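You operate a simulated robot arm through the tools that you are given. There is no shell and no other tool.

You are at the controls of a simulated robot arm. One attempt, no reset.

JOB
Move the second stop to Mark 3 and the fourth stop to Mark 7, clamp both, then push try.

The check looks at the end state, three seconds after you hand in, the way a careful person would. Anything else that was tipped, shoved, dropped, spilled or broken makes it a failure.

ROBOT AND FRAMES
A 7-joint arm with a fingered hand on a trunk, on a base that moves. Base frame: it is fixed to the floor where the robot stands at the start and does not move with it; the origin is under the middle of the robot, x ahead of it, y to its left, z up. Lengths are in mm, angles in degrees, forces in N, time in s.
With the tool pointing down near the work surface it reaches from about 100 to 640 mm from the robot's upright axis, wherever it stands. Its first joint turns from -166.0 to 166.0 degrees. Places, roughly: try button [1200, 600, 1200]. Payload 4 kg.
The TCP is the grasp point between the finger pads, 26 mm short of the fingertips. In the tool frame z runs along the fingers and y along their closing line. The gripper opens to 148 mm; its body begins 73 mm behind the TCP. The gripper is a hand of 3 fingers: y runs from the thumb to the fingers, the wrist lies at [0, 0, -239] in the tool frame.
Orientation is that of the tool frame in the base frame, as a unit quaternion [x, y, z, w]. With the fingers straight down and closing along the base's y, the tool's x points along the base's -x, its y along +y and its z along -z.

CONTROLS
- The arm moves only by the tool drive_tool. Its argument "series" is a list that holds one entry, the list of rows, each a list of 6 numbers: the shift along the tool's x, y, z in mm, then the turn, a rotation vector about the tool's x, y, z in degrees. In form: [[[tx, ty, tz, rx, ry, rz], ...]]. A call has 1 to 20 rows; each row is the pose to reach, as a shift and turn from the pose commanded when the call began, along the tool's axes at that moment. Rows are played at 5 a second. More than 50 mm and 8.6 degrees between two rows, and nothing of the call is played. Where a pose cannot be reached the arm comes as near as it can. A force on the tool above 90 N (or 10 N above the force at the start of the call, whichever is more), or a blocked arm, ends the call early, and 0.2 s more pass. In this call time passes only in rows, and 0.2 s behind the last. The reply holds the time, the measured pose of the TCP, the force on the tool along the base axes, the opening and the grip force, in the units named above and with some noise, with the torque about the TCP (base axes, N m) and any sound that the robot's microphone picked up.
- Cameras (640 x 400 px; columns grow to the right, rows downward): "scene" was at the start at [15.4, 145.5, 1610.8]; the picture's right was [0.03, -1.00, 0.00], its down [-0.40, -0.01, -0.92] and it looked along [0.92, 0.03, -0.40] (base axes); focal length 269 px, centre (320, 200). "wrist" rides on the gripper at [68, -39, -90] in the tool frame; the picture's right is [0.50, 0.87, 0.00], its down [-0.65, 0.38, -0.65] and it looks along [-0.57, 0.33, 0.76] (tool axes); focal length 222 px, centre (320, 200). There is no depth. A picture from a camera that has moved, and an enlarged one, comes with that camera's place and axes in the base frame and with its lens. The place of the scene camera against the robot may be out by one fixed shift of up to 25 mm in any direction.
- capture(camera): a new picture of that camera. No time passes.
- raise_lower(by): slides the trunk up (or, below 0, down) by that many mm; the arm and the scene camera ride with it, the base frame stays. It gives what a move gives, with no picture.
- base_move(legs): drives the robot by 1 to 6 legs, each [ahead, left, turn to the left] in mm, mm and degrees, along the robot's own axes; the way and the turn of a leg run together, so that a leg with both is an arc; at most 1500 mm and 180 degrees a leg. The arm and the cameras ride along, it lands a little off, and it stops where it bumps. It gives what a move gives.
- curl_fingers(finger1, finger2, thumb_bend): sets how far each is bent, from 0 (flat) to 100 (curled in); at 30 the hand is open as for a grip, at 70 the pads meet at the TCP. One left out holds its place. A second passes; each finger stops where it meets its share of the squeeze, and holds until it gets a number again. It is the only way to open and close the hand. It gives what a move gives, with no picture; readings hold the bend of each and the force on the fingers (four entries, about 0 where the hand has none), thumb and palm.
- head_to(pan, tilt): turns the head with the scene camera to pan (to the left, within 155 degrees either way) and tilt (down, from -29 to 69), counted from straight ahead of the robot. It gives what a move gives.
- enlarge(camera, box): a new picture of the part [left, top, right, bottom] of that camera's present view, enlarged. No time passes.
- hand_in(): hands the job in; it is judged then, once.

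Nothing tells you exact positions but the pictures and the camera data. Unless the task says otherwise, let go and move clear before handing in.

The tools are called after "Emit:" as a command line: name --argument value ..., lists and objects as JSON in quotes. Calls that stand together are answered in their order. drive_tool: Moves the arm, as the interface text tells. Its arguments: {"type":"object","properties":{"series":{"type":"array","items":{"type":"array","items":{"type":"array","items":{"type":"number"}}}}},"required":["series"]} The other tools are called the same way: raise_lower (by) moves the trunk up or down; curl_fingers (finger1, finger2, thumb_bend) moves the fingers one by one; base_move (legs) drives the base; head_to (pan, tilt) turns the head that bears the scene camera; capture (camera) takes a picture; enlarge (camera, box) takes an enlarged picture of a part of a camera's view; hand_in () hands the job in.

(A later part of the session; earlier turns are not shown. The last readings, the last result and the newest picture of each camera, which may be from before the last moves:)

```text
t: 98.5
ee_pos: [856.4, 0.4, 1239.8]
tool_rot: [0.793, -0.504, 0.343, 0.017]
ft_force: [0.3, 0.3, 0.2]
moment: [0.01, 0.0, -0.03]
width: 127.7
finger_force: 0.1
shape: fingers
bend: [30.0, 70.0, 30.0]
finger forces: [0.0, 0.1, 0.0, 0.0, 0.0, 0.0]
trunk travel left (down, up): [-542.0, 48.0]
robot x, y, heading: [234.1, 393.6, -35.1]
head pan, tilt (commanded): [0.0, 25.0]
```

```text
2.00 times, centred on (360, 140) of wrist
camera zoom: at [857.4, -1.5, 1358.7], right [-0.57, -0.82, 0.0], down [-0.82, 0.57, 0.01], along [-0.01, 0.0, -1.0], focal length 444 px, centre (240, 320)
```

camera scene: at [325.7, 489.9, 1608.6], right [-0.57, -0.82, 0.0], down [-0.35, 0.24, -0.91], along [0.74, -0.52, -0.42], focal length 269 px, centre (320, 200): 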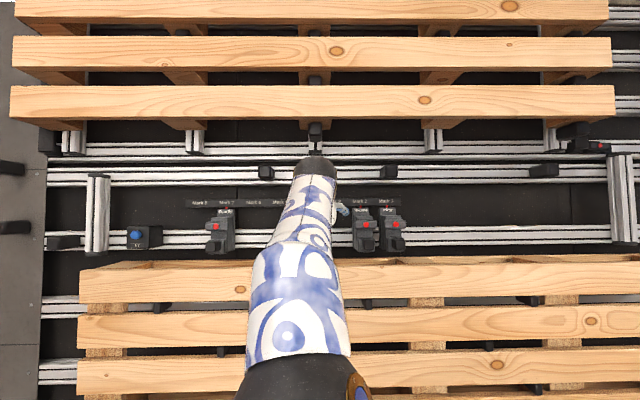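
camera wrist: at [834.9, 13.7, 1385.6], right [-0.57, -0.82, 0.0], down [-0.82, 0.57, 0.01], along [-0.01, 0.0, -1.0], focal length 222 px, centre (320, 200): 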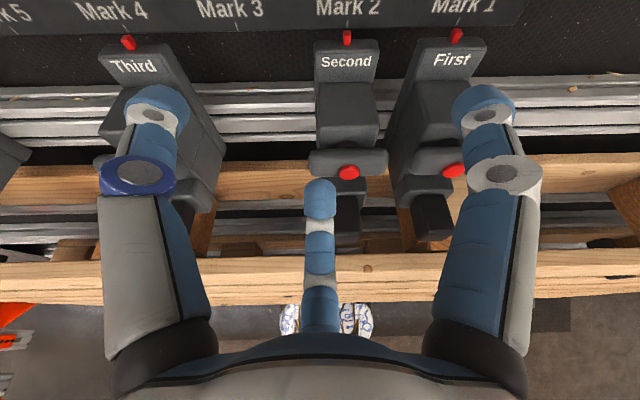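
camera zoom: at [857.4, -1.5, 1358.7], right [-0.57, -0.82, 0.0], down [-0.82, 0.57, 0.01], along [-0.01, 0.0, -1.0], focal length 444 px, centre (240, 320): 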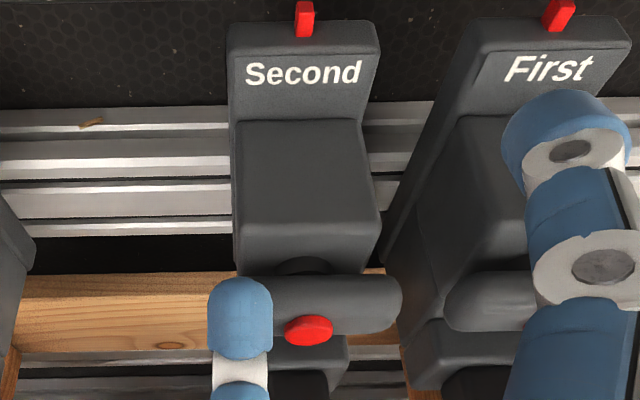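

Emit:
drive_tool --series '[[[-2, -3.5, 0, 0, 0, 0], [-5.3, -1.6, 4.6, 0, 0, 0], [-7.6, -0.3, 7.7, 0, 0, 0]]]'

Emit:
drive_tool --series '[[[-1.1, 0.6, 1.5, 0, 0, 0], [-2.2, 1.3, 3.1, 0, 0, 0], [-3.3, 1.9, 4.6, 0, 0, 0]]]'

Emit:
enlarge --camera "wrist" --box '[260, 40, 460, 240]'

```text
t: 99.3
ee_pos: [858.4, 1.5, 1230.1]
tool_rot: [0.792, -0.504, 0.344, 0.016]
ft_force: [-1.3, 0.7, 2.7]
moment: [-0.02, -0.03, 0.02]
width: 127.4
finger_force: 1.5
shape: fingers
bend: [30.0, 71.0, 30.0]
finger forces: [0.0, 2.4, 0.0, 0.0, 0.0, 0.0]
trunk travel left (down, up): [-542.0, 48.0]
robot x, y, heading: [227.3, 395.1, -35.0]
head pan, tilt (commanded): [0.0, 25.0]
```

```text
t: 100.2
ee_pos: [858.5, 3.9, 1222.6]
tool_rot: [0.793, -0.503, 0.344, 0.016]
ft_force: [-0.7, 1.9, 5.9]
moment: [0.0, 0.02, 0.02]
width: 127.6
finger_force: 2.8
shape: fingers
bend: [30.0, 72.0, 30.0]
finger forces: [0.0, 5.7, 0.0, 0.0, 0.1, 0.0]
trunk travel left (down, up): [-542.0, 48.0]
robot x, y, heading: [228.6, 394.0, -35.2]
head pan, tilt (commanded): [0.0, 25.0]
```

```text
2.00 times, centred on (360, 140) of wrist
camera zoom: at [858.8, 3.0, 1343.4], right [-0.57, -0.82, 0.0], down [-0.82, 0.57, 0.01], along [-0.01, 0.0, -1.0], focal length 444 px, centre (240, 320)
```

zoom: 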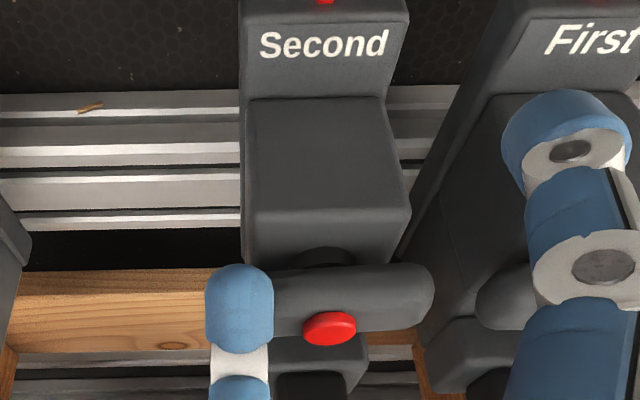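

Emit:
drive_tool --series '[[[-1.1, 0.6, 1.5, 0, 0, 0], [-2.2, 1.3, 3.1, 0, 0, 0], [-3.3, 1.9, 4.6, 0, 0, 0]]]'

Emit:
enlarge --camera "wrist" --box '[260, 40, 460, 240]'

Emit:
drive_tool --series '[[[-1.1, 0.6, 1.5, 0, 0, 0], [-2.2, 1.3, 3.1, 0, 0, 0], [-3.3, 1.9, 4.6, 0, 0, 0]]]'

Emit:
enlarge --camera "wrist" --box '[260, 40, 460, 240]'

```text
t: 101.0
ee_pos: [857.3, 5.1, 1217.1]
tool_rot: [0.793, -0.504, 0.343, 0.016]
ft_force: [-0.6, 2.5, 4.9]
moment: [0.04, 0.01, 0.02]
width: 127.4
finger_force: 3.0
shape: fingers
bend: [30.0, 72.0, 30.0]
finger forces: [0.0, 5.2, 0.0, 0.0, 0.1, 0.0]
trunk travel left (down, up): [-542.0, 48.0]
robot x, y, heading: [233.4, 392.9, -35.0]
head pan, tilt (commanded): [0.0, 25.0]
```

```text
2.00 times, centred on (360, 140) of wrist
camera zoom: at [858.5, 3.7, 1336.5], right [-0.57, -0.82, 0.0], down [-0.82, 0.57, 0.01], along [-0.01, 0.0, -1.0], focal length 444 px, centre (240, 320)
```

zoom: 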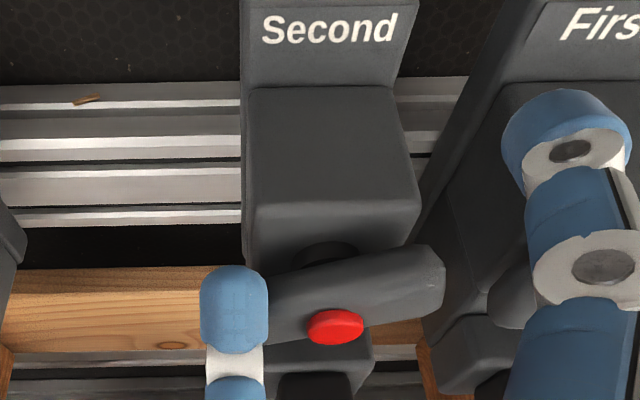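

```text
t: 101.8
ee_pos: [858.2, 3.2, 1210.8]
tool_rot: [0.793, -0.504, 0.343, 0.017]
ft_force: [0.7, 1.1, 0.3]
moment: [0.01, -0.02, -0.01]
width: 127.0
finger_force: 0.7
shape: fingers
bend: [30.0, 70.0, 30.0]
finger forces: [0.0, 1.1, 0.0, 0.0, 0.0, 0.1]
trunk travel left (down, up): [-542.0, 48.0]
robot x, y, heading: [233.3, 395.1, -35.0]
head pan, tilt (commanded): [0.0, 25.0]
```

```text
2.00 times, centred on (360, 140) of wrist
camera zoom: at [859.0, 2.5, 1329.9], right [-0.57, -0.82, 0.0], down [-0.82, 0.57, 0.01], along [-0.01, 0.0, -1.0], focal length 444 px, centre (240, 320)
```

zoom: 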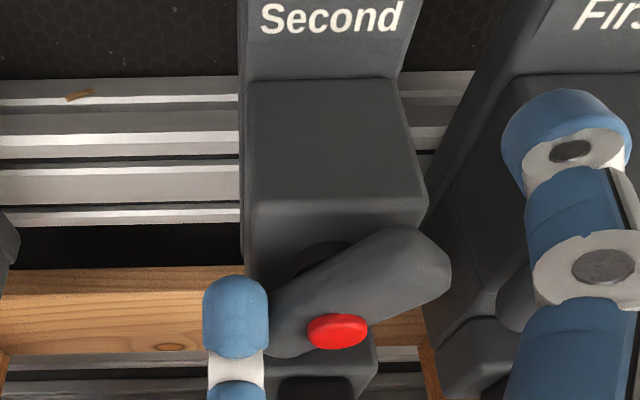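

Emit:
drive_tool --series '[[[-1.1, 0.6, 1.5, 0, 0, 0], [-2.2, 1.3, 3.1, 0, 0, 0]]]'

Emit:
enlarge --camera "wrist" --box '[260, 40, 460, 240]'

```text
t: 102.3
ee_pos: [858.3, 3.6, 1207.3]
tool_rot: [0.793, -0.505, 0.342, 0.017]
ft_force: [0.2, -0.7, -0.6]
moment: [0.03, 0.02, 0.0]
width: 127.4
finger_force: 0.1
shape: fingers
bend: [30.0, 70.0, 30.0]
finger forces: [0.0, 0.0, 0.1, 0.1, 0.0, 0.0]
trunk travel left (down, up): [-542.0, 48.0]
robot x, y, heading: [226.4, 396.1, -34.9]
head pan, tilt (commanded): [0.0, 25.0]
```

```text
2.00 times, centred on (360, 140) of wrist
camera zoom: at [858.9, 2.3, 1326.6], right [-0.57, -0.82, 0.0], down [-0.82, 0.57, 0.01], along [-0.01, 0.0, -1.0], focal length 444 px, centre (240, 320)
```

zoom: 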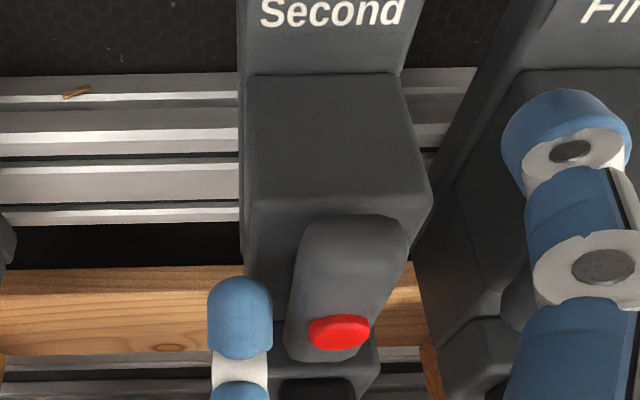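

The Second's handle is now vertical (unclamped). I repeat the sequence: lift, go right of it, re-pitch, and insert the finger between Second and First.

Emit:
drive_tool --series '[[[14.7, -8.5, -20.3, 0, 0, 0], [29.5, -17, -40.6, 0, 0, 0], [46.2, 12, -40.6, 0, 0, 0], [63, 41, -40.6, 0, 0, 0]]]'

Emit:
drive_tool --series '[[[-9.2, 4.5, -8.6, 3.3, 5.8, 0], [-18.3, 9.1, -17.1, 6.7, 11.5, 0], [-27.5, 13.6, -25.7, 10, 17.3, 0], [-47, 24.8, 1.1, 10, 17.3, 0]]]'

Emit:
capture --camera "wrist"

Emit:
enlarge --camera "wrist" --box '[200, 50, 440, 250]'

```text
t: 103.3
ee_pos: [818.9, -53.1, 1260.0]
tool_rot: [0.792, -0.505, 0.342, 0.016]
ft_force: [-0.4, -0.2, 0.3]
moment: [0.01, 0.03, -0.03]
width: 127.3
finger_force: 0.0
shape: fingers
bend: [30.0, 70.0, 30.0]
finger forces: [0.0, 0.0, 0.0, 0.0, 0.1, 0.1]
trunk travel left (down, up): [-542.0, 48.0]
robot x, y, heading: [229.1, 393.2, -35.1]
head pan, tilt (commanded): [0.0, 25.0]
```

```text
t: 104.3
ee_pos: [787.7, -27.5, 1225.2]
tool_rot: [0.731, -0.464, 0.5, 0.023]
ft_force: [0.2, -0.1, -0.1]
moment: [-0.01, 0.0, 0.03]
width: 127.1
finger_force: 0.0
shape: fingers
bend: [30.0, 70.0, 30.0]
finger forces: [0.0, 0.1, 0.0, 0.0, 0.0, 0.1]
trunk travel left (down, up): [-542.0, 48.0]
robot x, y, heading: [230.3, 394.1, -34.9]
head pan, tilt (commanded): [0.0, 25.0]
```

```text
taken
camera wrist: at [754.6, -4.6, 1337.4], right [-0.57, -0.82, 0.0], down [-0.77, 0.54, -0.33], along [0.27, -0.19, -0.94], focal length 222 px, centre (320, 200)
```

wrist: 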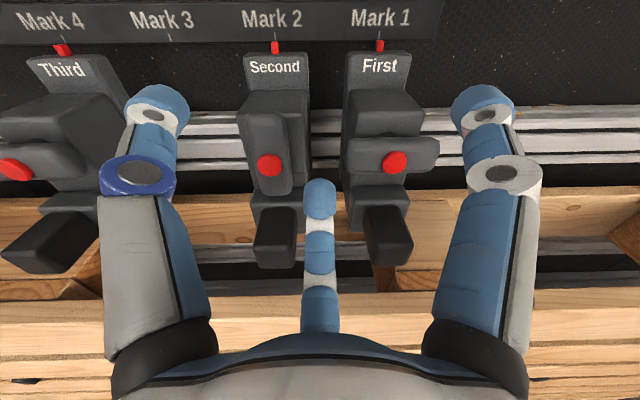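

```text
2.00 times, centred on (320, 150) of wrist
camera zoom: at [754.6, -4.6, 1337.4], right [-0.57, -0.82, 0.0], down [-0.77, 0.54, -0.33], along [0.27, -0.19, -0.94], focal length 444 px, centre (320, 300)
```

zoom: 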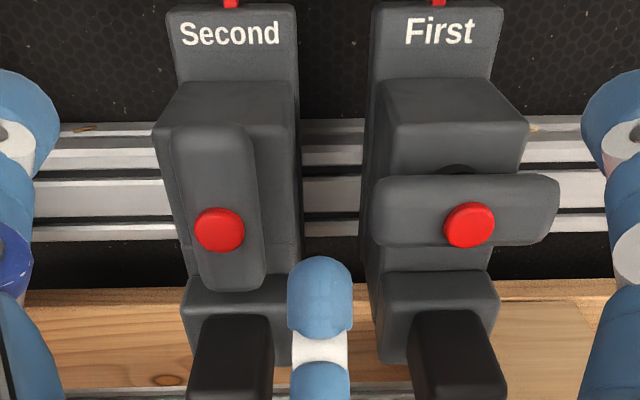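

Emit:
drive_tool --series '[[[1.5, 2.6, 0, 0, 0, 0], [8.5, -1.5, 14, 0, 0, 0], [15.5, -5.5, 28.2, 0, 0, 0], [19.5, -7.8, 36, 0, 0, 0]]]'

Emit:
enlarge --camera "wrist" --box '[200, 50, 440, 250]'

```text
t: 105.3
ee_pos: [821.2, -54.1, 1224.6]
tool_rot: [0.731, -0.464, 0.5, 0.024]
ft_force: [-0.1, -0.5, 0.4]
moment: [-0.02, 0.0, 0.01]
width: 127.3
finger_force: 0.0
shape: fingers
bend: [30.0, 70.0, 30.0]
finger forces: [0.0, 0.1, 0.0, 0.0, 0.0, 0.1]
trunk travel left (down, up): [-542.0, 48.0]
robot x, y, heading: [227.0, 393.1, -34.9]
head pan, tilt (commanded): [0.0, 25.0]
```

```text
2.00 times, centred on (320, 150) of wrist
camera zoom: at [788.6, -31.6, 1337.7], right [-0.57, -0.82, 0.0], down [-0.77, 0.54, -0.33], along [0.27, -0.19, -0.94], focal length 444 px, centre (320, 300)
```

zoom: 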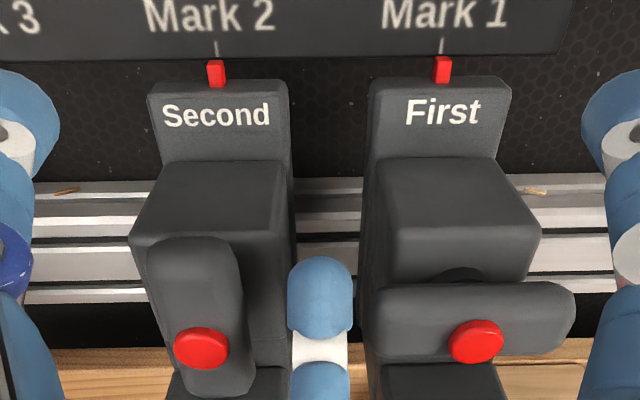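

Emit:
drive_tool --series '[[[4.3, -2.5, 8.7, 0, 0, 0], [8.7, -5, 17.3, 0, 0, 0], [10.8, -6.25, 21.7, 0, 0, 0]]]'

Emit:
drive_tool --series '[[[-1.5, -2.6, 0, 0, 0, 0], [-3, -5.2, 0, 0, 0, 0], [-4.5, -7.8, 0, 0, 0, 0], [-6, -10.4, 0, 0, 0, 0]]]'

Emit:
drive_tool --series '[[[-1, -1.7, 0, 0, 0, 0], [-2, -3.5, 0, 0, 0, 0], [-3, -5.2, 0, 0, 0, 0]]]'

Emit:
enlarge --camera "wrist" --box '[200, 50, 440, 250]'

```text
t: 106.2
ee_pos: [841.2, -68.2, 1225.0]
tool_rot: [0.731, -0.464, 0.5, 0.022]
ft_force: [-0.6, 0.4, 0.5]
moment: [0.02, 0.03, -0.03]
width: 127.3
finger_force: 0.1
shape: fingers
bend: [30.0, 70.0, 30.0]
finger forces: [0.0, 0.0, 0.0, 0.0, 0.0, 0.0]
trunk travel left (down, up): [-542.0, 48.0]
robot x, y, heading: [228.6, 393.9, -35.5]
head pan, tilt (commanded): [0.0, 25.0]
```

```text
t: 107.2
ee_pos: [846.5, -58.9, 1225.6]
tool_rot: [0.73, -0.465, 0.5, 0.024]
ft_force: [-1.7, -2.0, 0.2]
moment: [-0.1, 0.02, -0.01]
width: 127.2
finger_force: 1.2
shape: fingers
bend: [30.0, 70.0, 30.0]
finger forces: [0.0, 3.0, 0.0, 0.0, 0.1, 0.0]
trunk travel left (down, up): [-542.0, 48.0]
robot x, y, heading: [232.9, 393.0, -35.0]
head pan, tilt (commanded): [0.0, 25.0]
```

```text
t: 108.0
ee_pos: [849.8, -54.0, 1225.1]
tool_rot: [0.73, -0.464, 0.501, 0.023]
ft_force: [-3.3, -6.4, 0.9]
moment: [-0.14, 0.07, -0.05]
width: 127.3
finger_force: 3.5
shape: fingers
bend: [30.0, 70.0, 30.0]
finger forces: [0.0, 6.6, 0.1, 0.0, 0.0, 0.0]
trunk travel left (down, up): [-542.0, 48.0]
robot x, y, heading: [228.7, 397.2, -35.1]
head pan, tilt (commanded): [0.0, 25.0]
```

```text
2.00 times, centred on (320, 150) of wrist
camera zoom: at [817.6, -31.5, 1338.0], right [-0.57, -0.82, 0.0], down [-0.77, 0.54, -0.33], along [0.27, -0.19, -0.94], focal length 444 px, centre (320, 300)
```

zoom: 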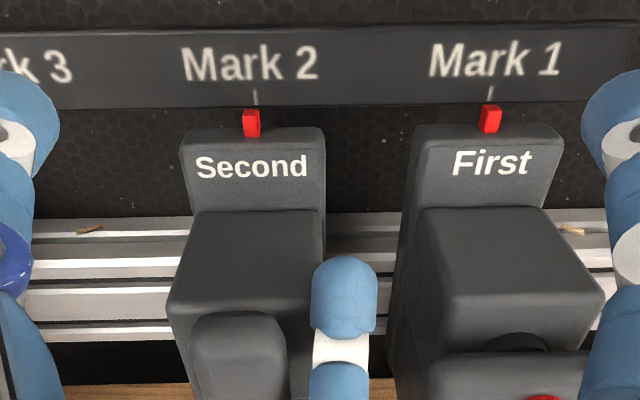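

Emit:
drive_tool --series '[[[-1, -1.7, 0, 0, 0, 0], [-2, -3.5, 0, 0, 0, 0], [-3, -5.2, 0, 0, 0, 0], [-5, -8.7, 0, 0, 0, 0], [-7.5, -13, 0, 0, 0, 0], [-10, -17.3, 0, 0, 0, 0], [-12.5, -21.7, 0, 0, 0, 0], [-15, -26, 0, 0, 0, 0], [-17.5, -30.3, 0, 0, 0, 0], [-20, -34.6, 0, 0, 0, 0], [-22.5, -39, 0, 0, 0, 0], [-25, -43.3, 0, 0, 0, 0], [-27, -46.8, 0, 0, 0, 0], [-29, -50.2, 0, 0, 0, 0]]]'

Emit:
capture --camera "wrist"

Emit:
enlarge --camera "wrist" --box '[200, 50, 440, 250]'

```text
t: 111.0
ee_pos: [884.0, -6.3, 1225.2]
tool_rot: [0.73, -0.465, 0.5, 0.024]
ft_force: [-1.2, -0.7, 0.5]
moment: [-0.02, 0.04, 0.01]
width: 127.5
finger_force: 1.1
shape: fingers
bend: [30.0, 70.0, 30.0]
finger forces: [0.0, 1.5, 0.0, 0.0, 0.0, 0.0]
trunk travel left (down, up): [-542.0, 48.0]
robot x, y, heading: [228.1, 393.0, -35.0]
head pan, tilt (commanded): [0.0, 25.0]
```

```text
taken
camera wrist: at [851.2, 16.5, 1337.7], right [-0.57, -0.82, 0.0], down [-0.77, 0.54, -0.33], along [0.27, -0.19, -0.94], focal length 222 px, centre (320, 200)
```

wrist: 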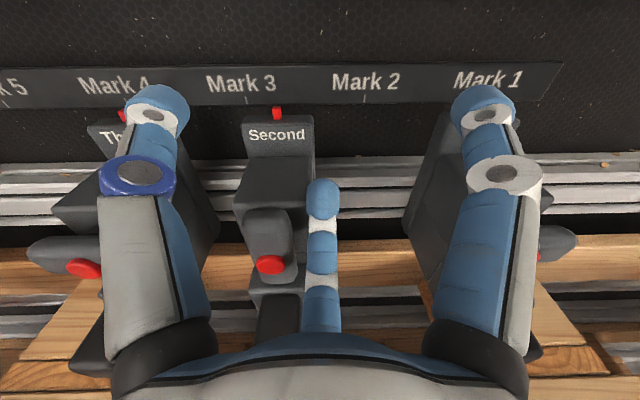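

```text
2.00 times, centred on (320, 150) of wrist
camera zoom: at [851.2, 16.5, 1337.7], right [-0.57, -0.82, 0.0], down [-0.77, 0.54, -0.33], along [0.27, -0.19, -0.94], focal length 444 px, centre (320, 300)
```

zoom: 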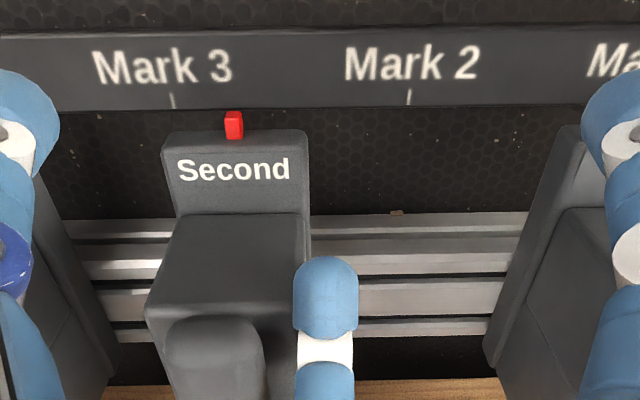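

Emit:
drive_tool --series '[[[-1, -1.7, 0, 0, 0, 0], [-2, -3.5, 0, 0, 0, 0], [-3, -5.2, 0, 0, 0, 0], [-4, -6.9, 0, 0, 0, 0], [-5, -8.7, 0, 0, 0, 0], [-6, -10.4, 0, 0, 0, 0]]]'

Emit:
enlarge --camera "wrist" --box '[200, 50, 440, 250]'

```text
t: 112.3
ee_pos: [892.3, 5.0, 1223.6]
tool_rot: [0.731, -0.464, 0.5, 0.023]
ft_force: [-0.5, -0.2, 0.3]
moment: [0.01, -0.01, 0.01]
width: 127.3
finger_force: 0.1
shape: fingers
bend: [30.0, 70.0, 30.0]
finger forces: [0.0, 0.0, 0.1, 0.0, 0.0, 0.0]
trunk travel left (down, up): [-542.0, 48.0]
robot x, y, heading: [233.1, 393.6, -34.9]
head pan, tilt (commanded): [0.0, 25.0]
```

```text
2.00 times, centred on (320, 150) of wrist
camera zoom: at [859.0, 27.3, 1337.0], right [-0.57, -0.82, 0.0], down [-0.77, 0.54, -0.33], along [0.27, -0.19, -0.94], focal length 444 px, centre (320, 300)
```

zoom: 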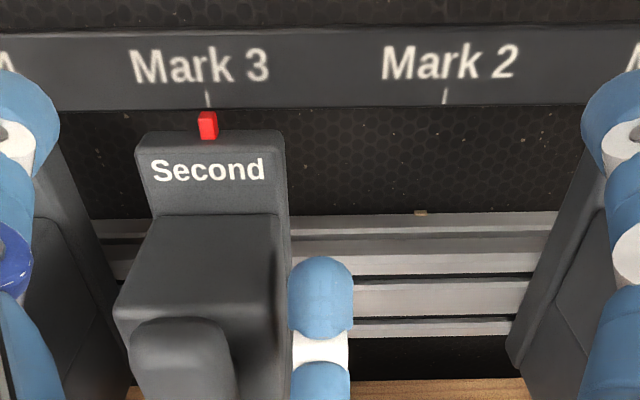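

Emit:
enlarge --camera "wrist" --box '[240, 70, 300, 130]'

Emit:
drive_tool --series '[[[1.5, 2.6, 0, 0, 0, 0], [-14.5, 12, -32.5, 0, 0, 0], [-31, 21.4, -65, 0, 0, 0], [-22.6, 4.2, -74.2, -3.3, -5.8, 0], [-14.2, -13, -83.3, -6.7, -11.5, 0], [-5.8, -30.2, -92.5, -10, -17.3, 0]]]'

Emit:
capture --camera "wrist"

Emit:
enlarge --camera "wrist" --box '[230, 0, 430, 200]'

```text
6.67 times, centred on (270, 100) of wrist
camera zoom: at [859.0, 27.3, 1337.0], right [-0.57, -0.82, 0.0], down [-0.77, 0.54, -0.33], along [0.27, -0.19, -0.94], focal length 1481 px, centre (653, 867)
```

zoom: 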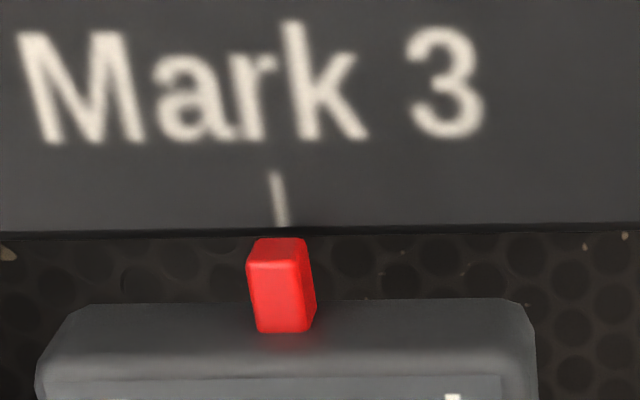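

```text
t: 113.8
ee_pos: [847.7, 70.7, 1278.0]
tool_rot: [0.793, -0.504, 0.342, 0.017]
ft_force: [0.0, 0.5, 0.7]
moment: [-0.01, 0.03, -0.01]
width: 127.4
finger_force: 0.1
shape: fingers
bend: [30.0, 70.0, 30.0]
finger forces: [0.0, 0.0, 0.0, 0.1, 0.1, 0.0]
trunk travel left (down, up): [-542.0, 48.0]
robot x, y, heading: [228.9, 392.6, -35.0]
head pan, tilt (commanded): [0.0, 25.0]
```

```text
taken
camera wrist: at [848.9, 70.1, 1398.2], right [-0.57, -0.82, 0.0], down [-0.82, 0.57, 0.01], along [-0.01, 0.01, -1.0], focal length 222 px, centre (320, 200)
```

wrist: 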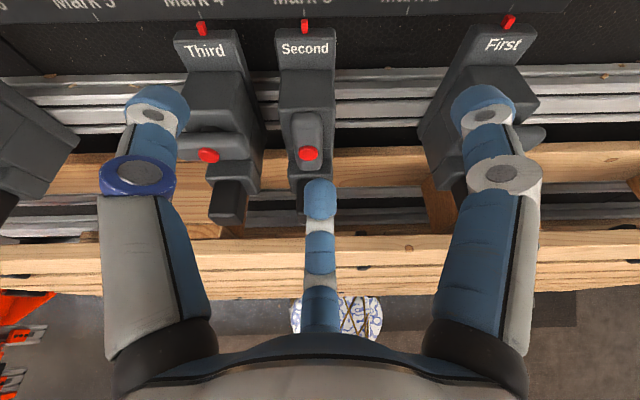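

```text
2.00 times, centred on (330, 100) of wrist
camera zoom: at [848.9, 70.1, 1398.2], right [-0.57, -0.82, 0.0], down [-0.82, 0.57, 0.01], along [-0.01, 0.01, -1.0], focal length 444 px, centre (300, 400)
```

zoom: 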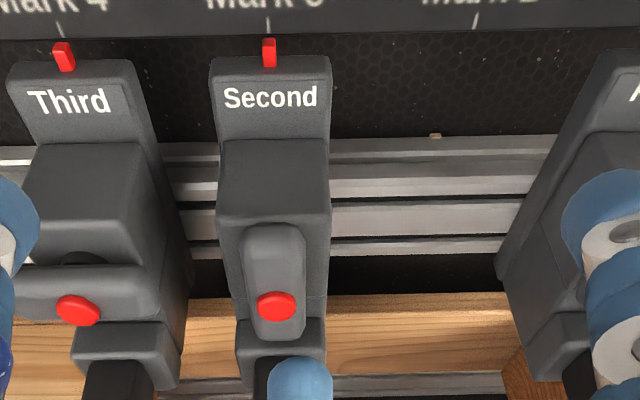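

The Second's pointer is on Mark 3 (the stop seems to settle right on the mark). Now I position left of its handle top to turn it back to horizontal.

Emit:
drive_tool --series '[[[-10.5, -18.2, 0, 0, 0, 0], [-21, -36.4, 0, 0, 0, 0], [-5, -45.6, 15.4, 0, 0, 0], [10.9, -54.8, 30.9, 0, 0, 0]]]'

Emit:
capture --camera "wrist"

Emit:
enlarge --camera "wrist" --box '[280, 60, 440, 260]'

```text
t: 114.8
ee_pos: [911.0, 76.8, 1278.6]
tool_rot: [0.793, -0.504, 0.342, 0.016]
ft_force: [0.9, -0.9, -0.4]
moment: [0.0, 0.02, 0.01]
width: 127.2
finger_force: 0.0
shape: fingers
bend: [30.0, 70.0, 30.0]
finger forces: [0.0, 0.0, 0.1, 0.0, 0.0, 0.1]
trunk travel left (down, up): [-542.0, 48.0]
robot x, y, heading: [229.2, 392.5, -35.1]
head pan, tilt (commanded): [0.0, 25.0]
```

```text
taken
camera wrist: at [911.8, 75.9, 1397.9], right [-0.57, -0.82, 0.0], down [-0.82, 0.57, 0.01], along [-0.01, 0.01, -1.0], focal length 222 px, centre (320, 200)
```

wrist: 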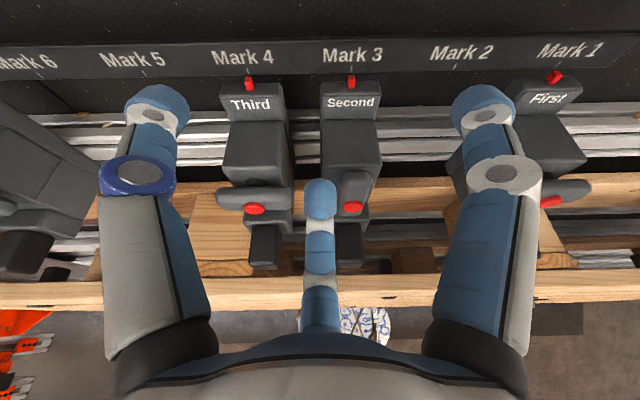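

```text
2.00 times, centred on (360, 160) of wrist
camera zoom: at [911.8, 75.9, 1397.9], right [-0.57, -0.82, 0.0], down [-0.82, 0.57, 0.01], along [-0.01, 0.01, -1.0], focal length 444 px, centre (240, 280)
```

zoom: 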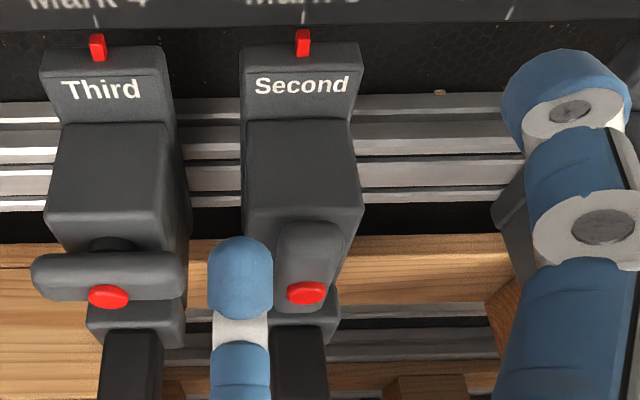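

Emit:
drive_tool --series '[[[4.7, -2.7, 4.5, 0, 0, 0], [-3.5, 2, 15.7, 0, 0, 0], [-11.6, 6.7, 26.9, 0, 0, 0], [-19.8, 11.4, 38.2, 0, 0, 0]]]'

Emit:
drive_tool --series '[[[1, 1.7, 0, 0, 0, 0], [2, 3.5, 0, 0, 0, 0], [3, 5.2, 0, 0, 0, 0], [4, 6.9, 0, 0, 0, 0]]]'

Emit:
enlarge --camera "wrist" --box '[240, 0, 400, 250]'

```text
t: 115.8
ee_pos: [916.1, 72.9, 1234.3]
tool_rot: [0.793, -0.504, 0.342, 0.016]
ft_force: [-0.9, 0.1, -0.6]
moment: [-0.02, 0.03, -0.01]
width: 127.5
finger_force: 0.1
shape: fingers
bend: [30.0, 70.0, 30.0]
finger forces: [0.0, 0.0, 0.0, 0.1, 0.0, 0.1]
trunk travel left (down, up): [-542.0, 48.0]
robot x, y, heading: [233.5, 393.3, -35.0]
head pan, tilt (commanded): [0.0, 25.0]
```

```text
t: 116.8
ee_pos: [911.7, 67.0, 1235.3]
tool_rot: [0.793, -0.504, 0.342, 0.017]
ft_force: [-0.7, 0.5, 0.1]
moment: [-0.01, 0.01, -0.02]
width: 127.2
finger_force: 0.1
shape: fingers
bend: [30.0, 70.0, 30.0]
finger forces: [0.0, 0.1, 0.0, 0.0, 0.1, 0.1]
trunk travel left (down, up): [-542.0, 48.0]
robot x, y, heading: [228.2, 392.0, -35.0]
head pan, tilt (commanded): [0.0, 25.0]
```

```text
1.60 times, centred on (320, 125) of wrist
camera zoom: at [911.7, 66.4, 1355.1], right [-0.57, -0.82, 0.0], down [-0.82, 0.57, 0.01], along [-0.01, 0.0, -1.0], focal length 355 px, centre (320, 320)
```

zoom: 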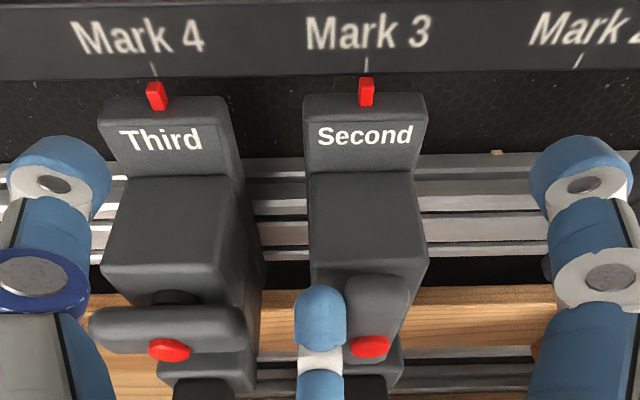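

Next I push the handle's top end to the right in small steps, watching the pointer.

Emit:
drive_tool --series '[[[1, 1.7, 0, 0, 0, 0], [2, 3.5, 0, 0, 0, 0], [3, 5.2, 0, 0, 0, 0]]]'

Emit:
drive_tool --series '[[[1, 1.7, 0, 0, 0, 0], [2, 3.5, 0, 0, 0, 0], [3, 5.2, 0, 0, 0, 0]]]'

Emit:
enlarge --camera "wrist" --box '[240, 0, 400, 250]'

```text
t: 117.5
ee_pos: [909.1, 62.9, 1236.7]
tool_rot: [0.793, -0.504, 0.343, 0.016]
ft_force: [1.6, 1.6, 0.1]
moment: [0.04, -0.06, 0.02]
width: 127.1
finger_force: 1.8
shape: fingers
bend: [30.0, 70.0, 30.0]
finger forces: [0.1, 2.6, 0.1, 0.0, 0.1, 0.0]
trunk travel left (down, up): [-542.0, 48.0]
robot x, y, heading: [232.3, 393.0, -35.3]
head pan, tilt (commanded): [0.0, 25.0]
```

```text
t: 118.3
ee_pos: [906.4, 58.4, 1235.1]
tool_rot: [0.793, -0.503, 0.343, 0.018]
ft_force: [3.6, 4.0, 0.9]
moment: [0.07, -0.02, -0.03]
width: 127.3
finger_force: 2.9
shape: fingers
bend: [30.0, 70.0, 30.0]
finger forces: [0.1, 5.1, 0.0, 0.0, 0.0, 0.0]
trunk travel left (down, up): [-542.0, 48.0]
robot x, y, heading: [229.2, 394.4, -34.8]
head pan, tilt (commanded): [0.0, 25.0]
```

```text
1.60 times, centred on (320, 125) of wrist
camera zoom: at [905.9, 57.7, 1355.0], right [-0.57, -0.82, 0.0], down [-0.82, 0.57, 0.01], along [-0.01, 0.0, -1.0], focal length 355 px, centre (320, 320)
```

zoom: 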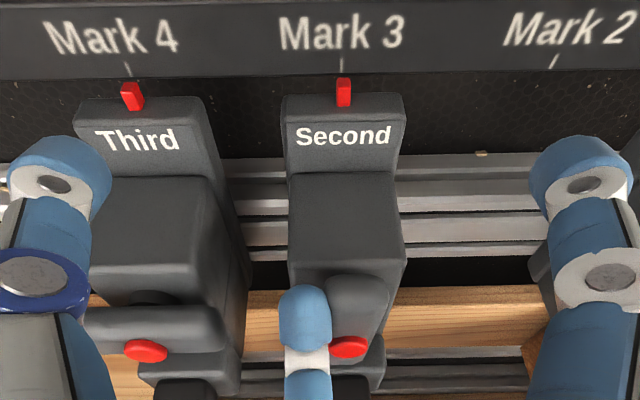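

Emit:
drive_tool --series '[[[1, 1.7, 0, 0, 0, 0], [2, 3.5, 0, 0, 0, 0], [3, 5.2, 0, 0, 0, 0]]]'

Emit:
enlarge --camera "wrist" --box '[240, 0, 400, 250]'

Emit:
drive_tool --series '[[[1, 1.7, 0, 0, 0, 0], [2, 3.5, 0, 0, 0, 0], [3, 5.2, 0, 0, 0, 0]]]'

Emit:
enlarge --camera "wrist" --box '[240, 0, 400, 250]'

```text
t: 119.2
ee_pos: [900.7, 53.0, 1236.1]
tool_rot: [0.793, -0.504, 0.342, 0.016]
ft_force: [2.9, 3.3, 1.3]
moment: [0.04, -0.07, 0.05]
width: 127.4
finger_force: 1.6
shape: fingers
bend: [30.0, 71.0, 30.0]
finger forces: [0.0, 4.4, 0.0, 0.0, 0.1, 0.0]
trunk travel left (down, up): [-542.0, 48.0]
robot x, y, heading: [231.2, 393.4, -35.1]
head pan, tilt (commanded): [0.0, 25.0]
```

```text
1.60 times, centred on (320, 125) of wrist
camera zoom: at [901.9, 52.2, 1355.7], right [-0.57, -0.82, 0.0], down [-0.82, 0.57, 0.01], along [-0.01, 0.0, -1.0], focal length 355 px, centre (320, 320)
```

zoom: 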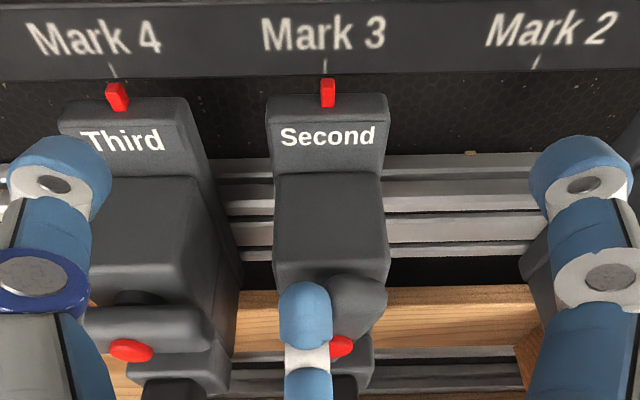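

```text
t: 120.0
ee_pos: [896.4, 47.4, 1236.1]
tool_rot: [0.792, -0.505, 0.342, 0.017]
ft_force: [0.1, 0.4, 1.2]
moment: [0.0, 0.0, 0.01]
width: 127.0
finger_force: 0.7
shape: fingers
bend: [30.0, 71.0, 30.0]
finger forces: [0.0, 1.0, 0.1, 0.1, 0.0, 0.0]
trunk travel left (down, up): [-542.0, 48.0]
robot x, y, heading: [232.6, 389.1, -34.9]
head pan, tilt (commanded): [0.0, 25.0]
```

```text
1.60 times, centred on (320, 125) of wrist
camera zoom: at [897.3, 46.1, 1354.8], right [-0.57, -0.82, 0.0], down [-0.82, 0.57, 0.01], along [-0.01, 0.0, -1.0], focal length 355 px, centre (320, 320)
```

zoom: 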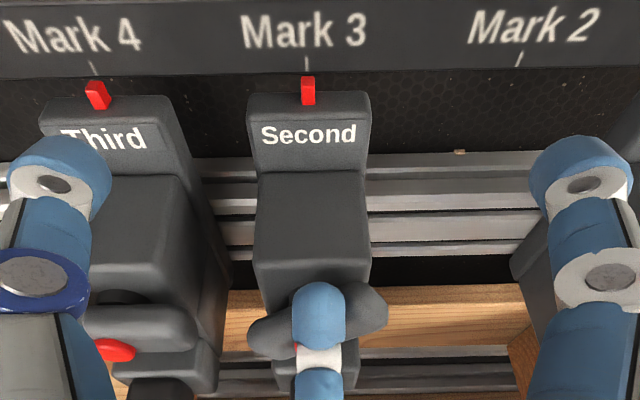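

Emit:
drive_tool --series '[[[1, 1.7, 0, 0, 0, 0], [2, 3.5, 0, 0, 0, 0]]]'

Emit:
enlarge --camera "wrist" --box '[240, 0, 400, 250]'

```text
t: 120.5
ee_pos: [895.5, 43.8, 1235.6]
tool_rot: [0.793, -0.504, 0.342, 0.017]
ft_force: [-0.6, -0.5, -0.4]
moment: [-0.05, 0.0, 0.01]
width: 127.1
finger_force: 0.0
shape: fingers
bend: [30.0, 70.0, 30.0]
finger forces: [0.1, 0.1, 0.0, 0.0, 0.0, 0.0]
trunk travel left (down, up): [-542.0, 48.0]
robot x, y, heading: [231.9, 394.2, -35.1]
head pan, tilt (commanded): [0.0, 25.0]
```

```text
1.60 times, centred on (320, 125) of wrist
camera zoom: at [896.0, 43.3, 1354.8], right [-0.57, -0.82, 0.0], down [-0.82, 0.57, 0.01], along [-0.01, 0.0, -1.0], focal length 355 px, centre (320, 320)
```

zoom: 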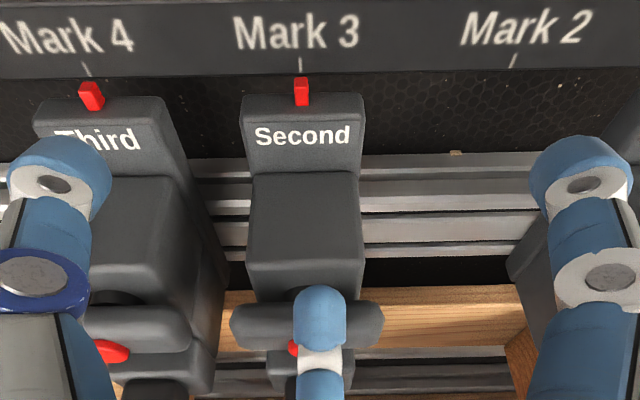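

The Second's handle has snapped horizontal with the pointer on Mark 3. I lift and retract, then check both.

Emit:
drive_tool --series '[[[13, -7.5, -18, 0, 0, 0], [26, -15, -36, 0, 0, 0], [10, -5.8, -66, 0, 0, 0], [-6, 3.5, -96, 0, 0, 0]]]'

Emit:
capture --camera "wrist"

Emit:
enlarge --camera "wrist" --box '[180, 0, 360, 170]'

Emit:
capture --camera "scene"

```text
t: 121.5
ee_pos: [839.5, 80.7, 1304.9]
tool_rot: [0.793, -0.503, 0.343, 0.015]
ft_force: [0.2, 0.4, 0.2]
moment: [0.0, -0.02, 0.0]
width: 127.2
finger_force: 0.1
shape: fingers
bend: [30.0, 70.0, 30.0]
finger forces: [0.1, 0.0, 0.0, 0.0, 0.1, 0.0]
trunk travel left (down, up): [-542.0, 48.0]
robot x, y, heading: [228.7, 393.6, -35.0]
head pan, tilt (commanded): [0.0, 25.0]
```

```text
taken
camera wrist: at [839.9, 79.7, 1424.6], right [-0.57, -0.82, 0.0], down [-0.82, 0.57, 0.01], along [-0.01, 0.0, -1.0], focal length 222 px, centre (320, 200)
```

wrist: 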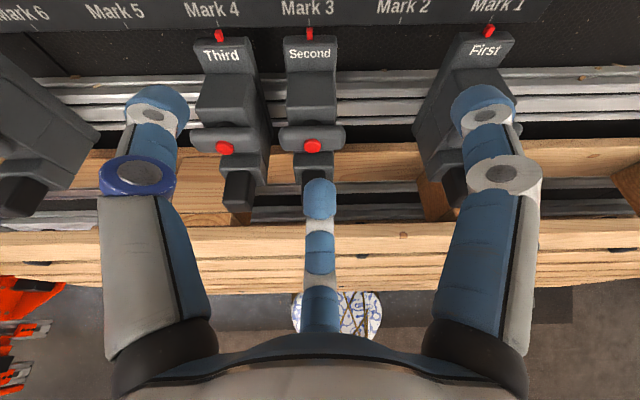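

```text
2.35 times, centred on (270, 85) of wrist
camera zoom: at [839.9, 79.7, 1424.6], right [-0.57, -0.82, 0.0], down [-0.82, 0.57, 0.01], along [-0.01, 0.0, -1.0], focal length 523 px, centre (438, 471)
```

zoom: 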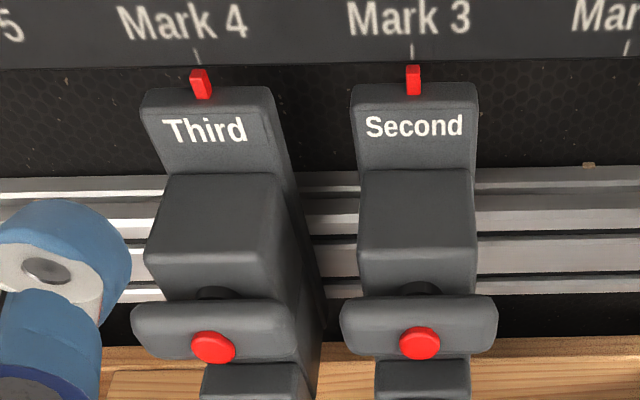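

```text
taken
camera scene: at [325.3, 490.7, 1608.6], right [-0.57, -0.82, 0.0], down [-0.35, 0.24, -0.91], along [0.74, -0.52, -0.42], focal length 269 px, centre (320, 200)
```

scene: 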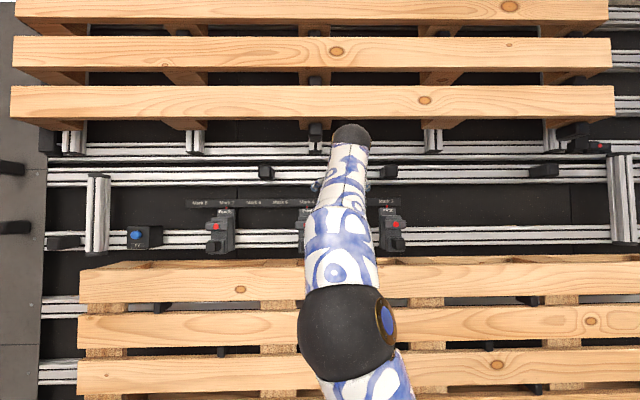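

Both stops are on their marks and clamped. Now to the try button, which I estimate at u≈435 mm left of Mark 5, around (1237,569,1158). I'll retract a bit, close the hand into a firm poker, and drive left.

Emit:
drive_tool --series '[[[-16.6, 9.6, -16, 0, 0, 0], [-33.2, 19.2, -32.2, 0, 0, 0]]]'

Emit:
curl_fingers --finger1 70 --finger2 70 --thumb_bend 70

Emit:
base_move --legs '[[0, 600, 0]]'

Emit:
capture --camera "wrist"

Emit:
capture --camera "scene"

```text
t: 122.2
ee_pos: [800.6, 111.2, 1306.1]
tool_rot: [0.793, -0.505, 0.342, 0.016]
ft_force: [-0.6, 0.8, -1.0]
moment: [-0.02, -0.01, 0.03]
width: 127.2
finger_force: 0.0
shape: fingers
bend: [30.0, 70.0, 30.0]
finger forces: [0.0, 0.0, 0.1, 0.0, 0.0, 0.0]
trunk travel left (down, up): [-542.0, 48.0]
robot x, y, heading: [229.1, 394.0, -35.1]
head pan, tilt (commanded): [0.0, 25.0]
```

```text
t: 123.2
ee_pos: [799.3, 111.2, 1305.2]
tool_rot: [0.793, -0.505, 0.342, 0.017]
ft_force: [0.6, 0.0, -0.3]
moment: [0.02, 0.03, -0.01]
width: 0.6
finger_force: 0.1
shape: fingers
bend: [69.0, 70.0, 70.0]
finger forces: [0.0, 0.0, 0.1, 0.0, 0.0, 0.0]
trunk travel left (down, up): [-542.0, 48.0]
robot x, y, heading: [230.5, 392.8, -34.7]
head pan, tilt (commanded): [0.0, 25.0]
```

```text
t: 126.5
ee_pos: [1137.7, 590.0, 1304.7]
tool_rot: [0.792, -0.505, 0.342, 0.017]
ft_force: [0.0, 0.3, 0.1]
moment: [-0.02, -0.05, 0.0]
width: 1.0
finger_force: 0.0
shape: fingers
bend: [69.0, 70.0, 70.0]
finger forces: [0.0, 0.0, 0.1, 0.0, 0.1, 0.0]
trunk travel left (down, up): [-542.0, 48.0]
robot x, y, heading: [570.9, 873.4, -35.1]
head pan, tilt (commanded): [0.0, 25.0]
```

```text
taken
camera wrist: at [1138.0, 590.3, 1424.9], right [-0.58, -0.82, 0.0], down [-0.82, 0.58, 0.01], along [-0.01, 0.0, -1.0], focal length 222 px, centre (320, 200)
```

wrist: 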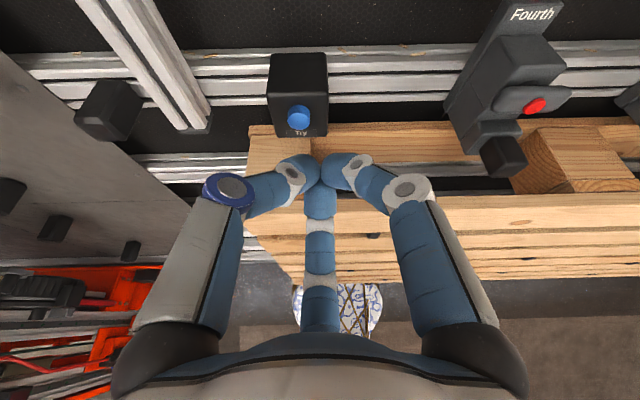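

```text
taken
camera scene: at [664.2, 971.1, 1608.5], right [-0.58, -0.82, 0.0], down [-0.35, 0.24, -0.91], along [0.74, -0.52, -0.42], focal length 269 px, centre (320, 200)
```

scene: 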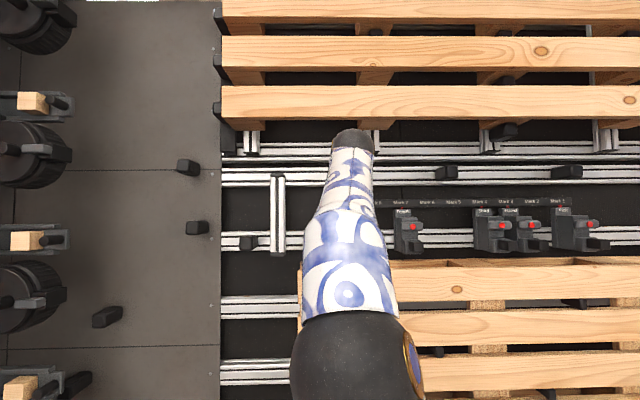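

Emit:
enlarge --camera "wrist" --box '[250, 40, 350, 150]'

Emit:
enlarge --camera "scene" --box '[370, 185, 620, 270]'

```text
3.64 times, centred on (300, 95) of wrist
camera zoom: at [1138.0, 590.3, 1424.9], right [-0.58, -0.82, 0.0], down [-0.82, 0.58, 0.01], along [-0.01, 0.0, -1.0], focal length 808 px, centre (393, 582)
```

zoom: 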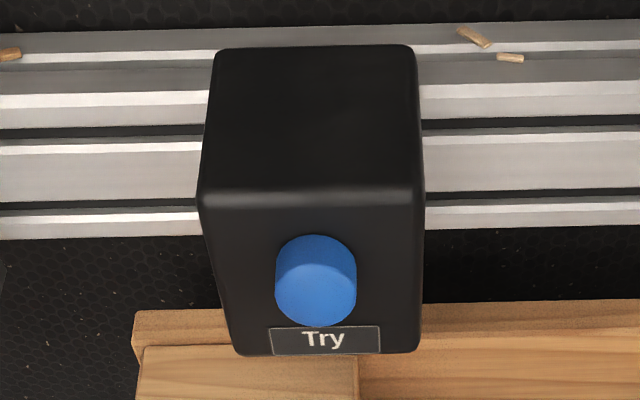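

```text
2.56 times, centred on (495, 228) of scene
camera zoom: at [664.2, 971.1, 1608.5], right [-0.58, -0.82, 0.0], down [-0.35, 0.24, -0.91], along [0.74, -0.52, -0.42], focal length 688 px, centre (-128, 130)
```

zoom: 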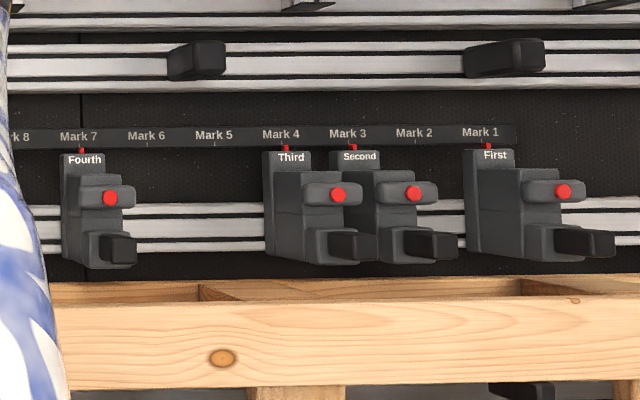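

Everything reads correctly: Fourth at Mark 7, Second at Mark 3, First and Third untouched. The try button is at u≈419, z≈1170. I'll lower the hand in front of it.

Emit:
drive_tool --series '[[[-6, -10.6, 0, 0, 0, 0], [-12.25, -21.2, 0, 0, 0, 0], [-30.6, -10.6, 25.3, 0, 0, 0], [-49, 0, 50.5, 0, 0, 0], [-67.4, 10.6, 75.8, 0, 0, 0], [-83, 19.6, 97.3, 0, 0, 0]]]'

Emit:
capture --camera "wrist"

Emit:
capture --camera "scene"

```text
t: 127.9
ee_pos: [1150.7, 609.9, 1177.1]
tool_rot: [0.792, -0.505, 0.341, 0.018]
ft_force: [-0.4, -0.2, -0.3]
moment: [0.01, 0.0, 0.0]
width: 0.6
finger_force: 0.0
shape: fingers
bend: [69.0, 70.0, 70.0]
finger forces: [0.0, 0.1, 0.0, 0.1, 0.0, 0.0]
trunk travel left (down, up): [-542.0, 48.0]
robot x, y, heading: [570.9, 874.0, -35.2]
head pan, tilt (commanded): [0.0, 25.0]
```

```text
taken
camera wrist: at [1150.8, 610.5, 1296.5], right [-0.58, -0.82, 0.0], down [-0.82, 0.58, 0.01], along [-0.01, 0.0, -1.0], focal length 222 px, centre (320, 200)
```

wrist: 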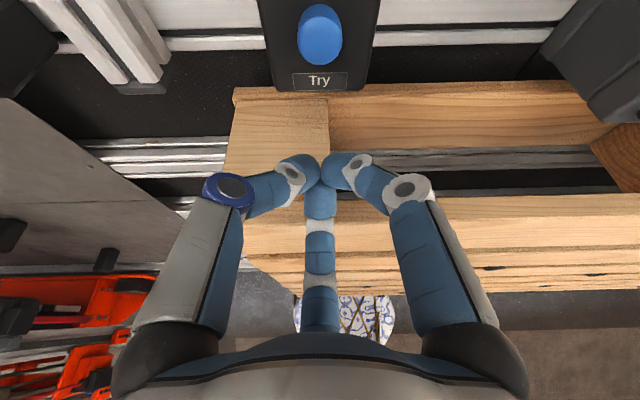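

```text
taken
camera scene: at [664.1, 970.8, 1608.6], right [-0.58, -0.82, 0.0], down [-0.35, 0.24, -0.91], along [0.74, -0.52, -0.42], focal length 269 px, centre (320, 200)
```

scene: 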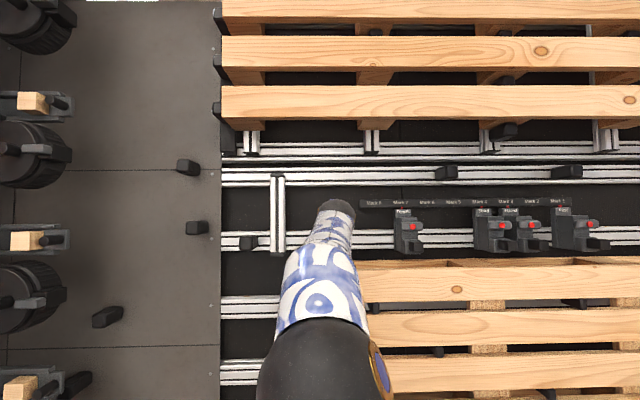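

Emit:
drive_tool --series '[[[11.2, -6.5, 13.1, 0, 0, 0], [22.5, -13, 26.1, 0, 0, 0], [33.7, -19.5, 39.2, 0, 0, 0]]]'

Emit:
capture --camera "wrist"

Emit:
enlarge --camera "wrist" --box '[250, 60, 390, 200]'

```text
t: 128.7
ee_pos: [1195.8, 578.5, 1172.2]
tool_rot: [0.792, -0.505, 0.343, 0.016]
ft_force: [-0.1, 0.4, 0.8]
moment: [-0.02, -0.03, 0.01]
width: 0.7
finger_force: 0.0
shape: fingers
bend: [69.0, 70.0, 70.0]
finger forces: [0.0, 0.1, 0.0, 0.1, 0.1, 0.0]
trunk travel left (down, up): [-542.0, 48.0]
robot x, y, heading: [566.3, 873.4, -35.3]
head pan, tilt (commanded): [0.0, 25.0]
```

```text
taken
camera wrist: at [1196.2, 578.1, 1291.5], right [-0.58, -0.82, 0.0], down [-0.82, 0.58, 0.01], along [-0.01, 0.0, -1.0], focal length 222 px, centre (320, 200)
```

wrist: 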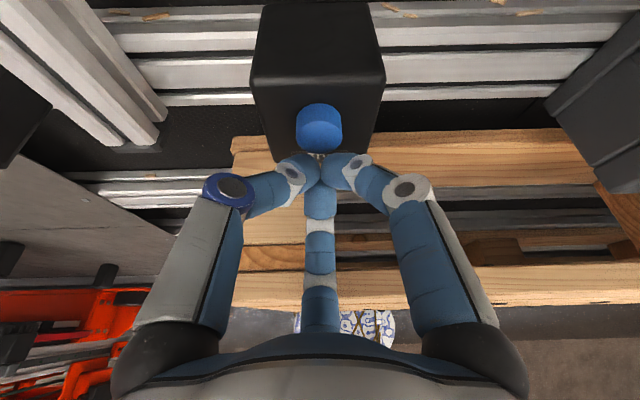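

```text
2.86 times, centred on (320, 130) of wrist
camera zoom: at [1196.2, 578.1, 1291.5], right [-0.58, -0.82, 0.0], down [-0.82, 0.58, 0.01], along [-0.01, 0.0, -1.0], focal length 635 px, centre (320, 400)
```

zoom: 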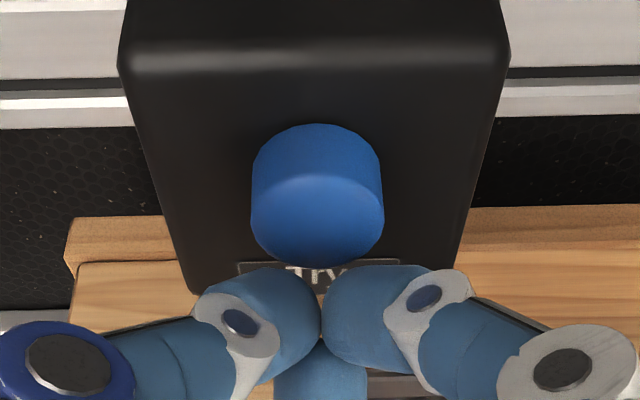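

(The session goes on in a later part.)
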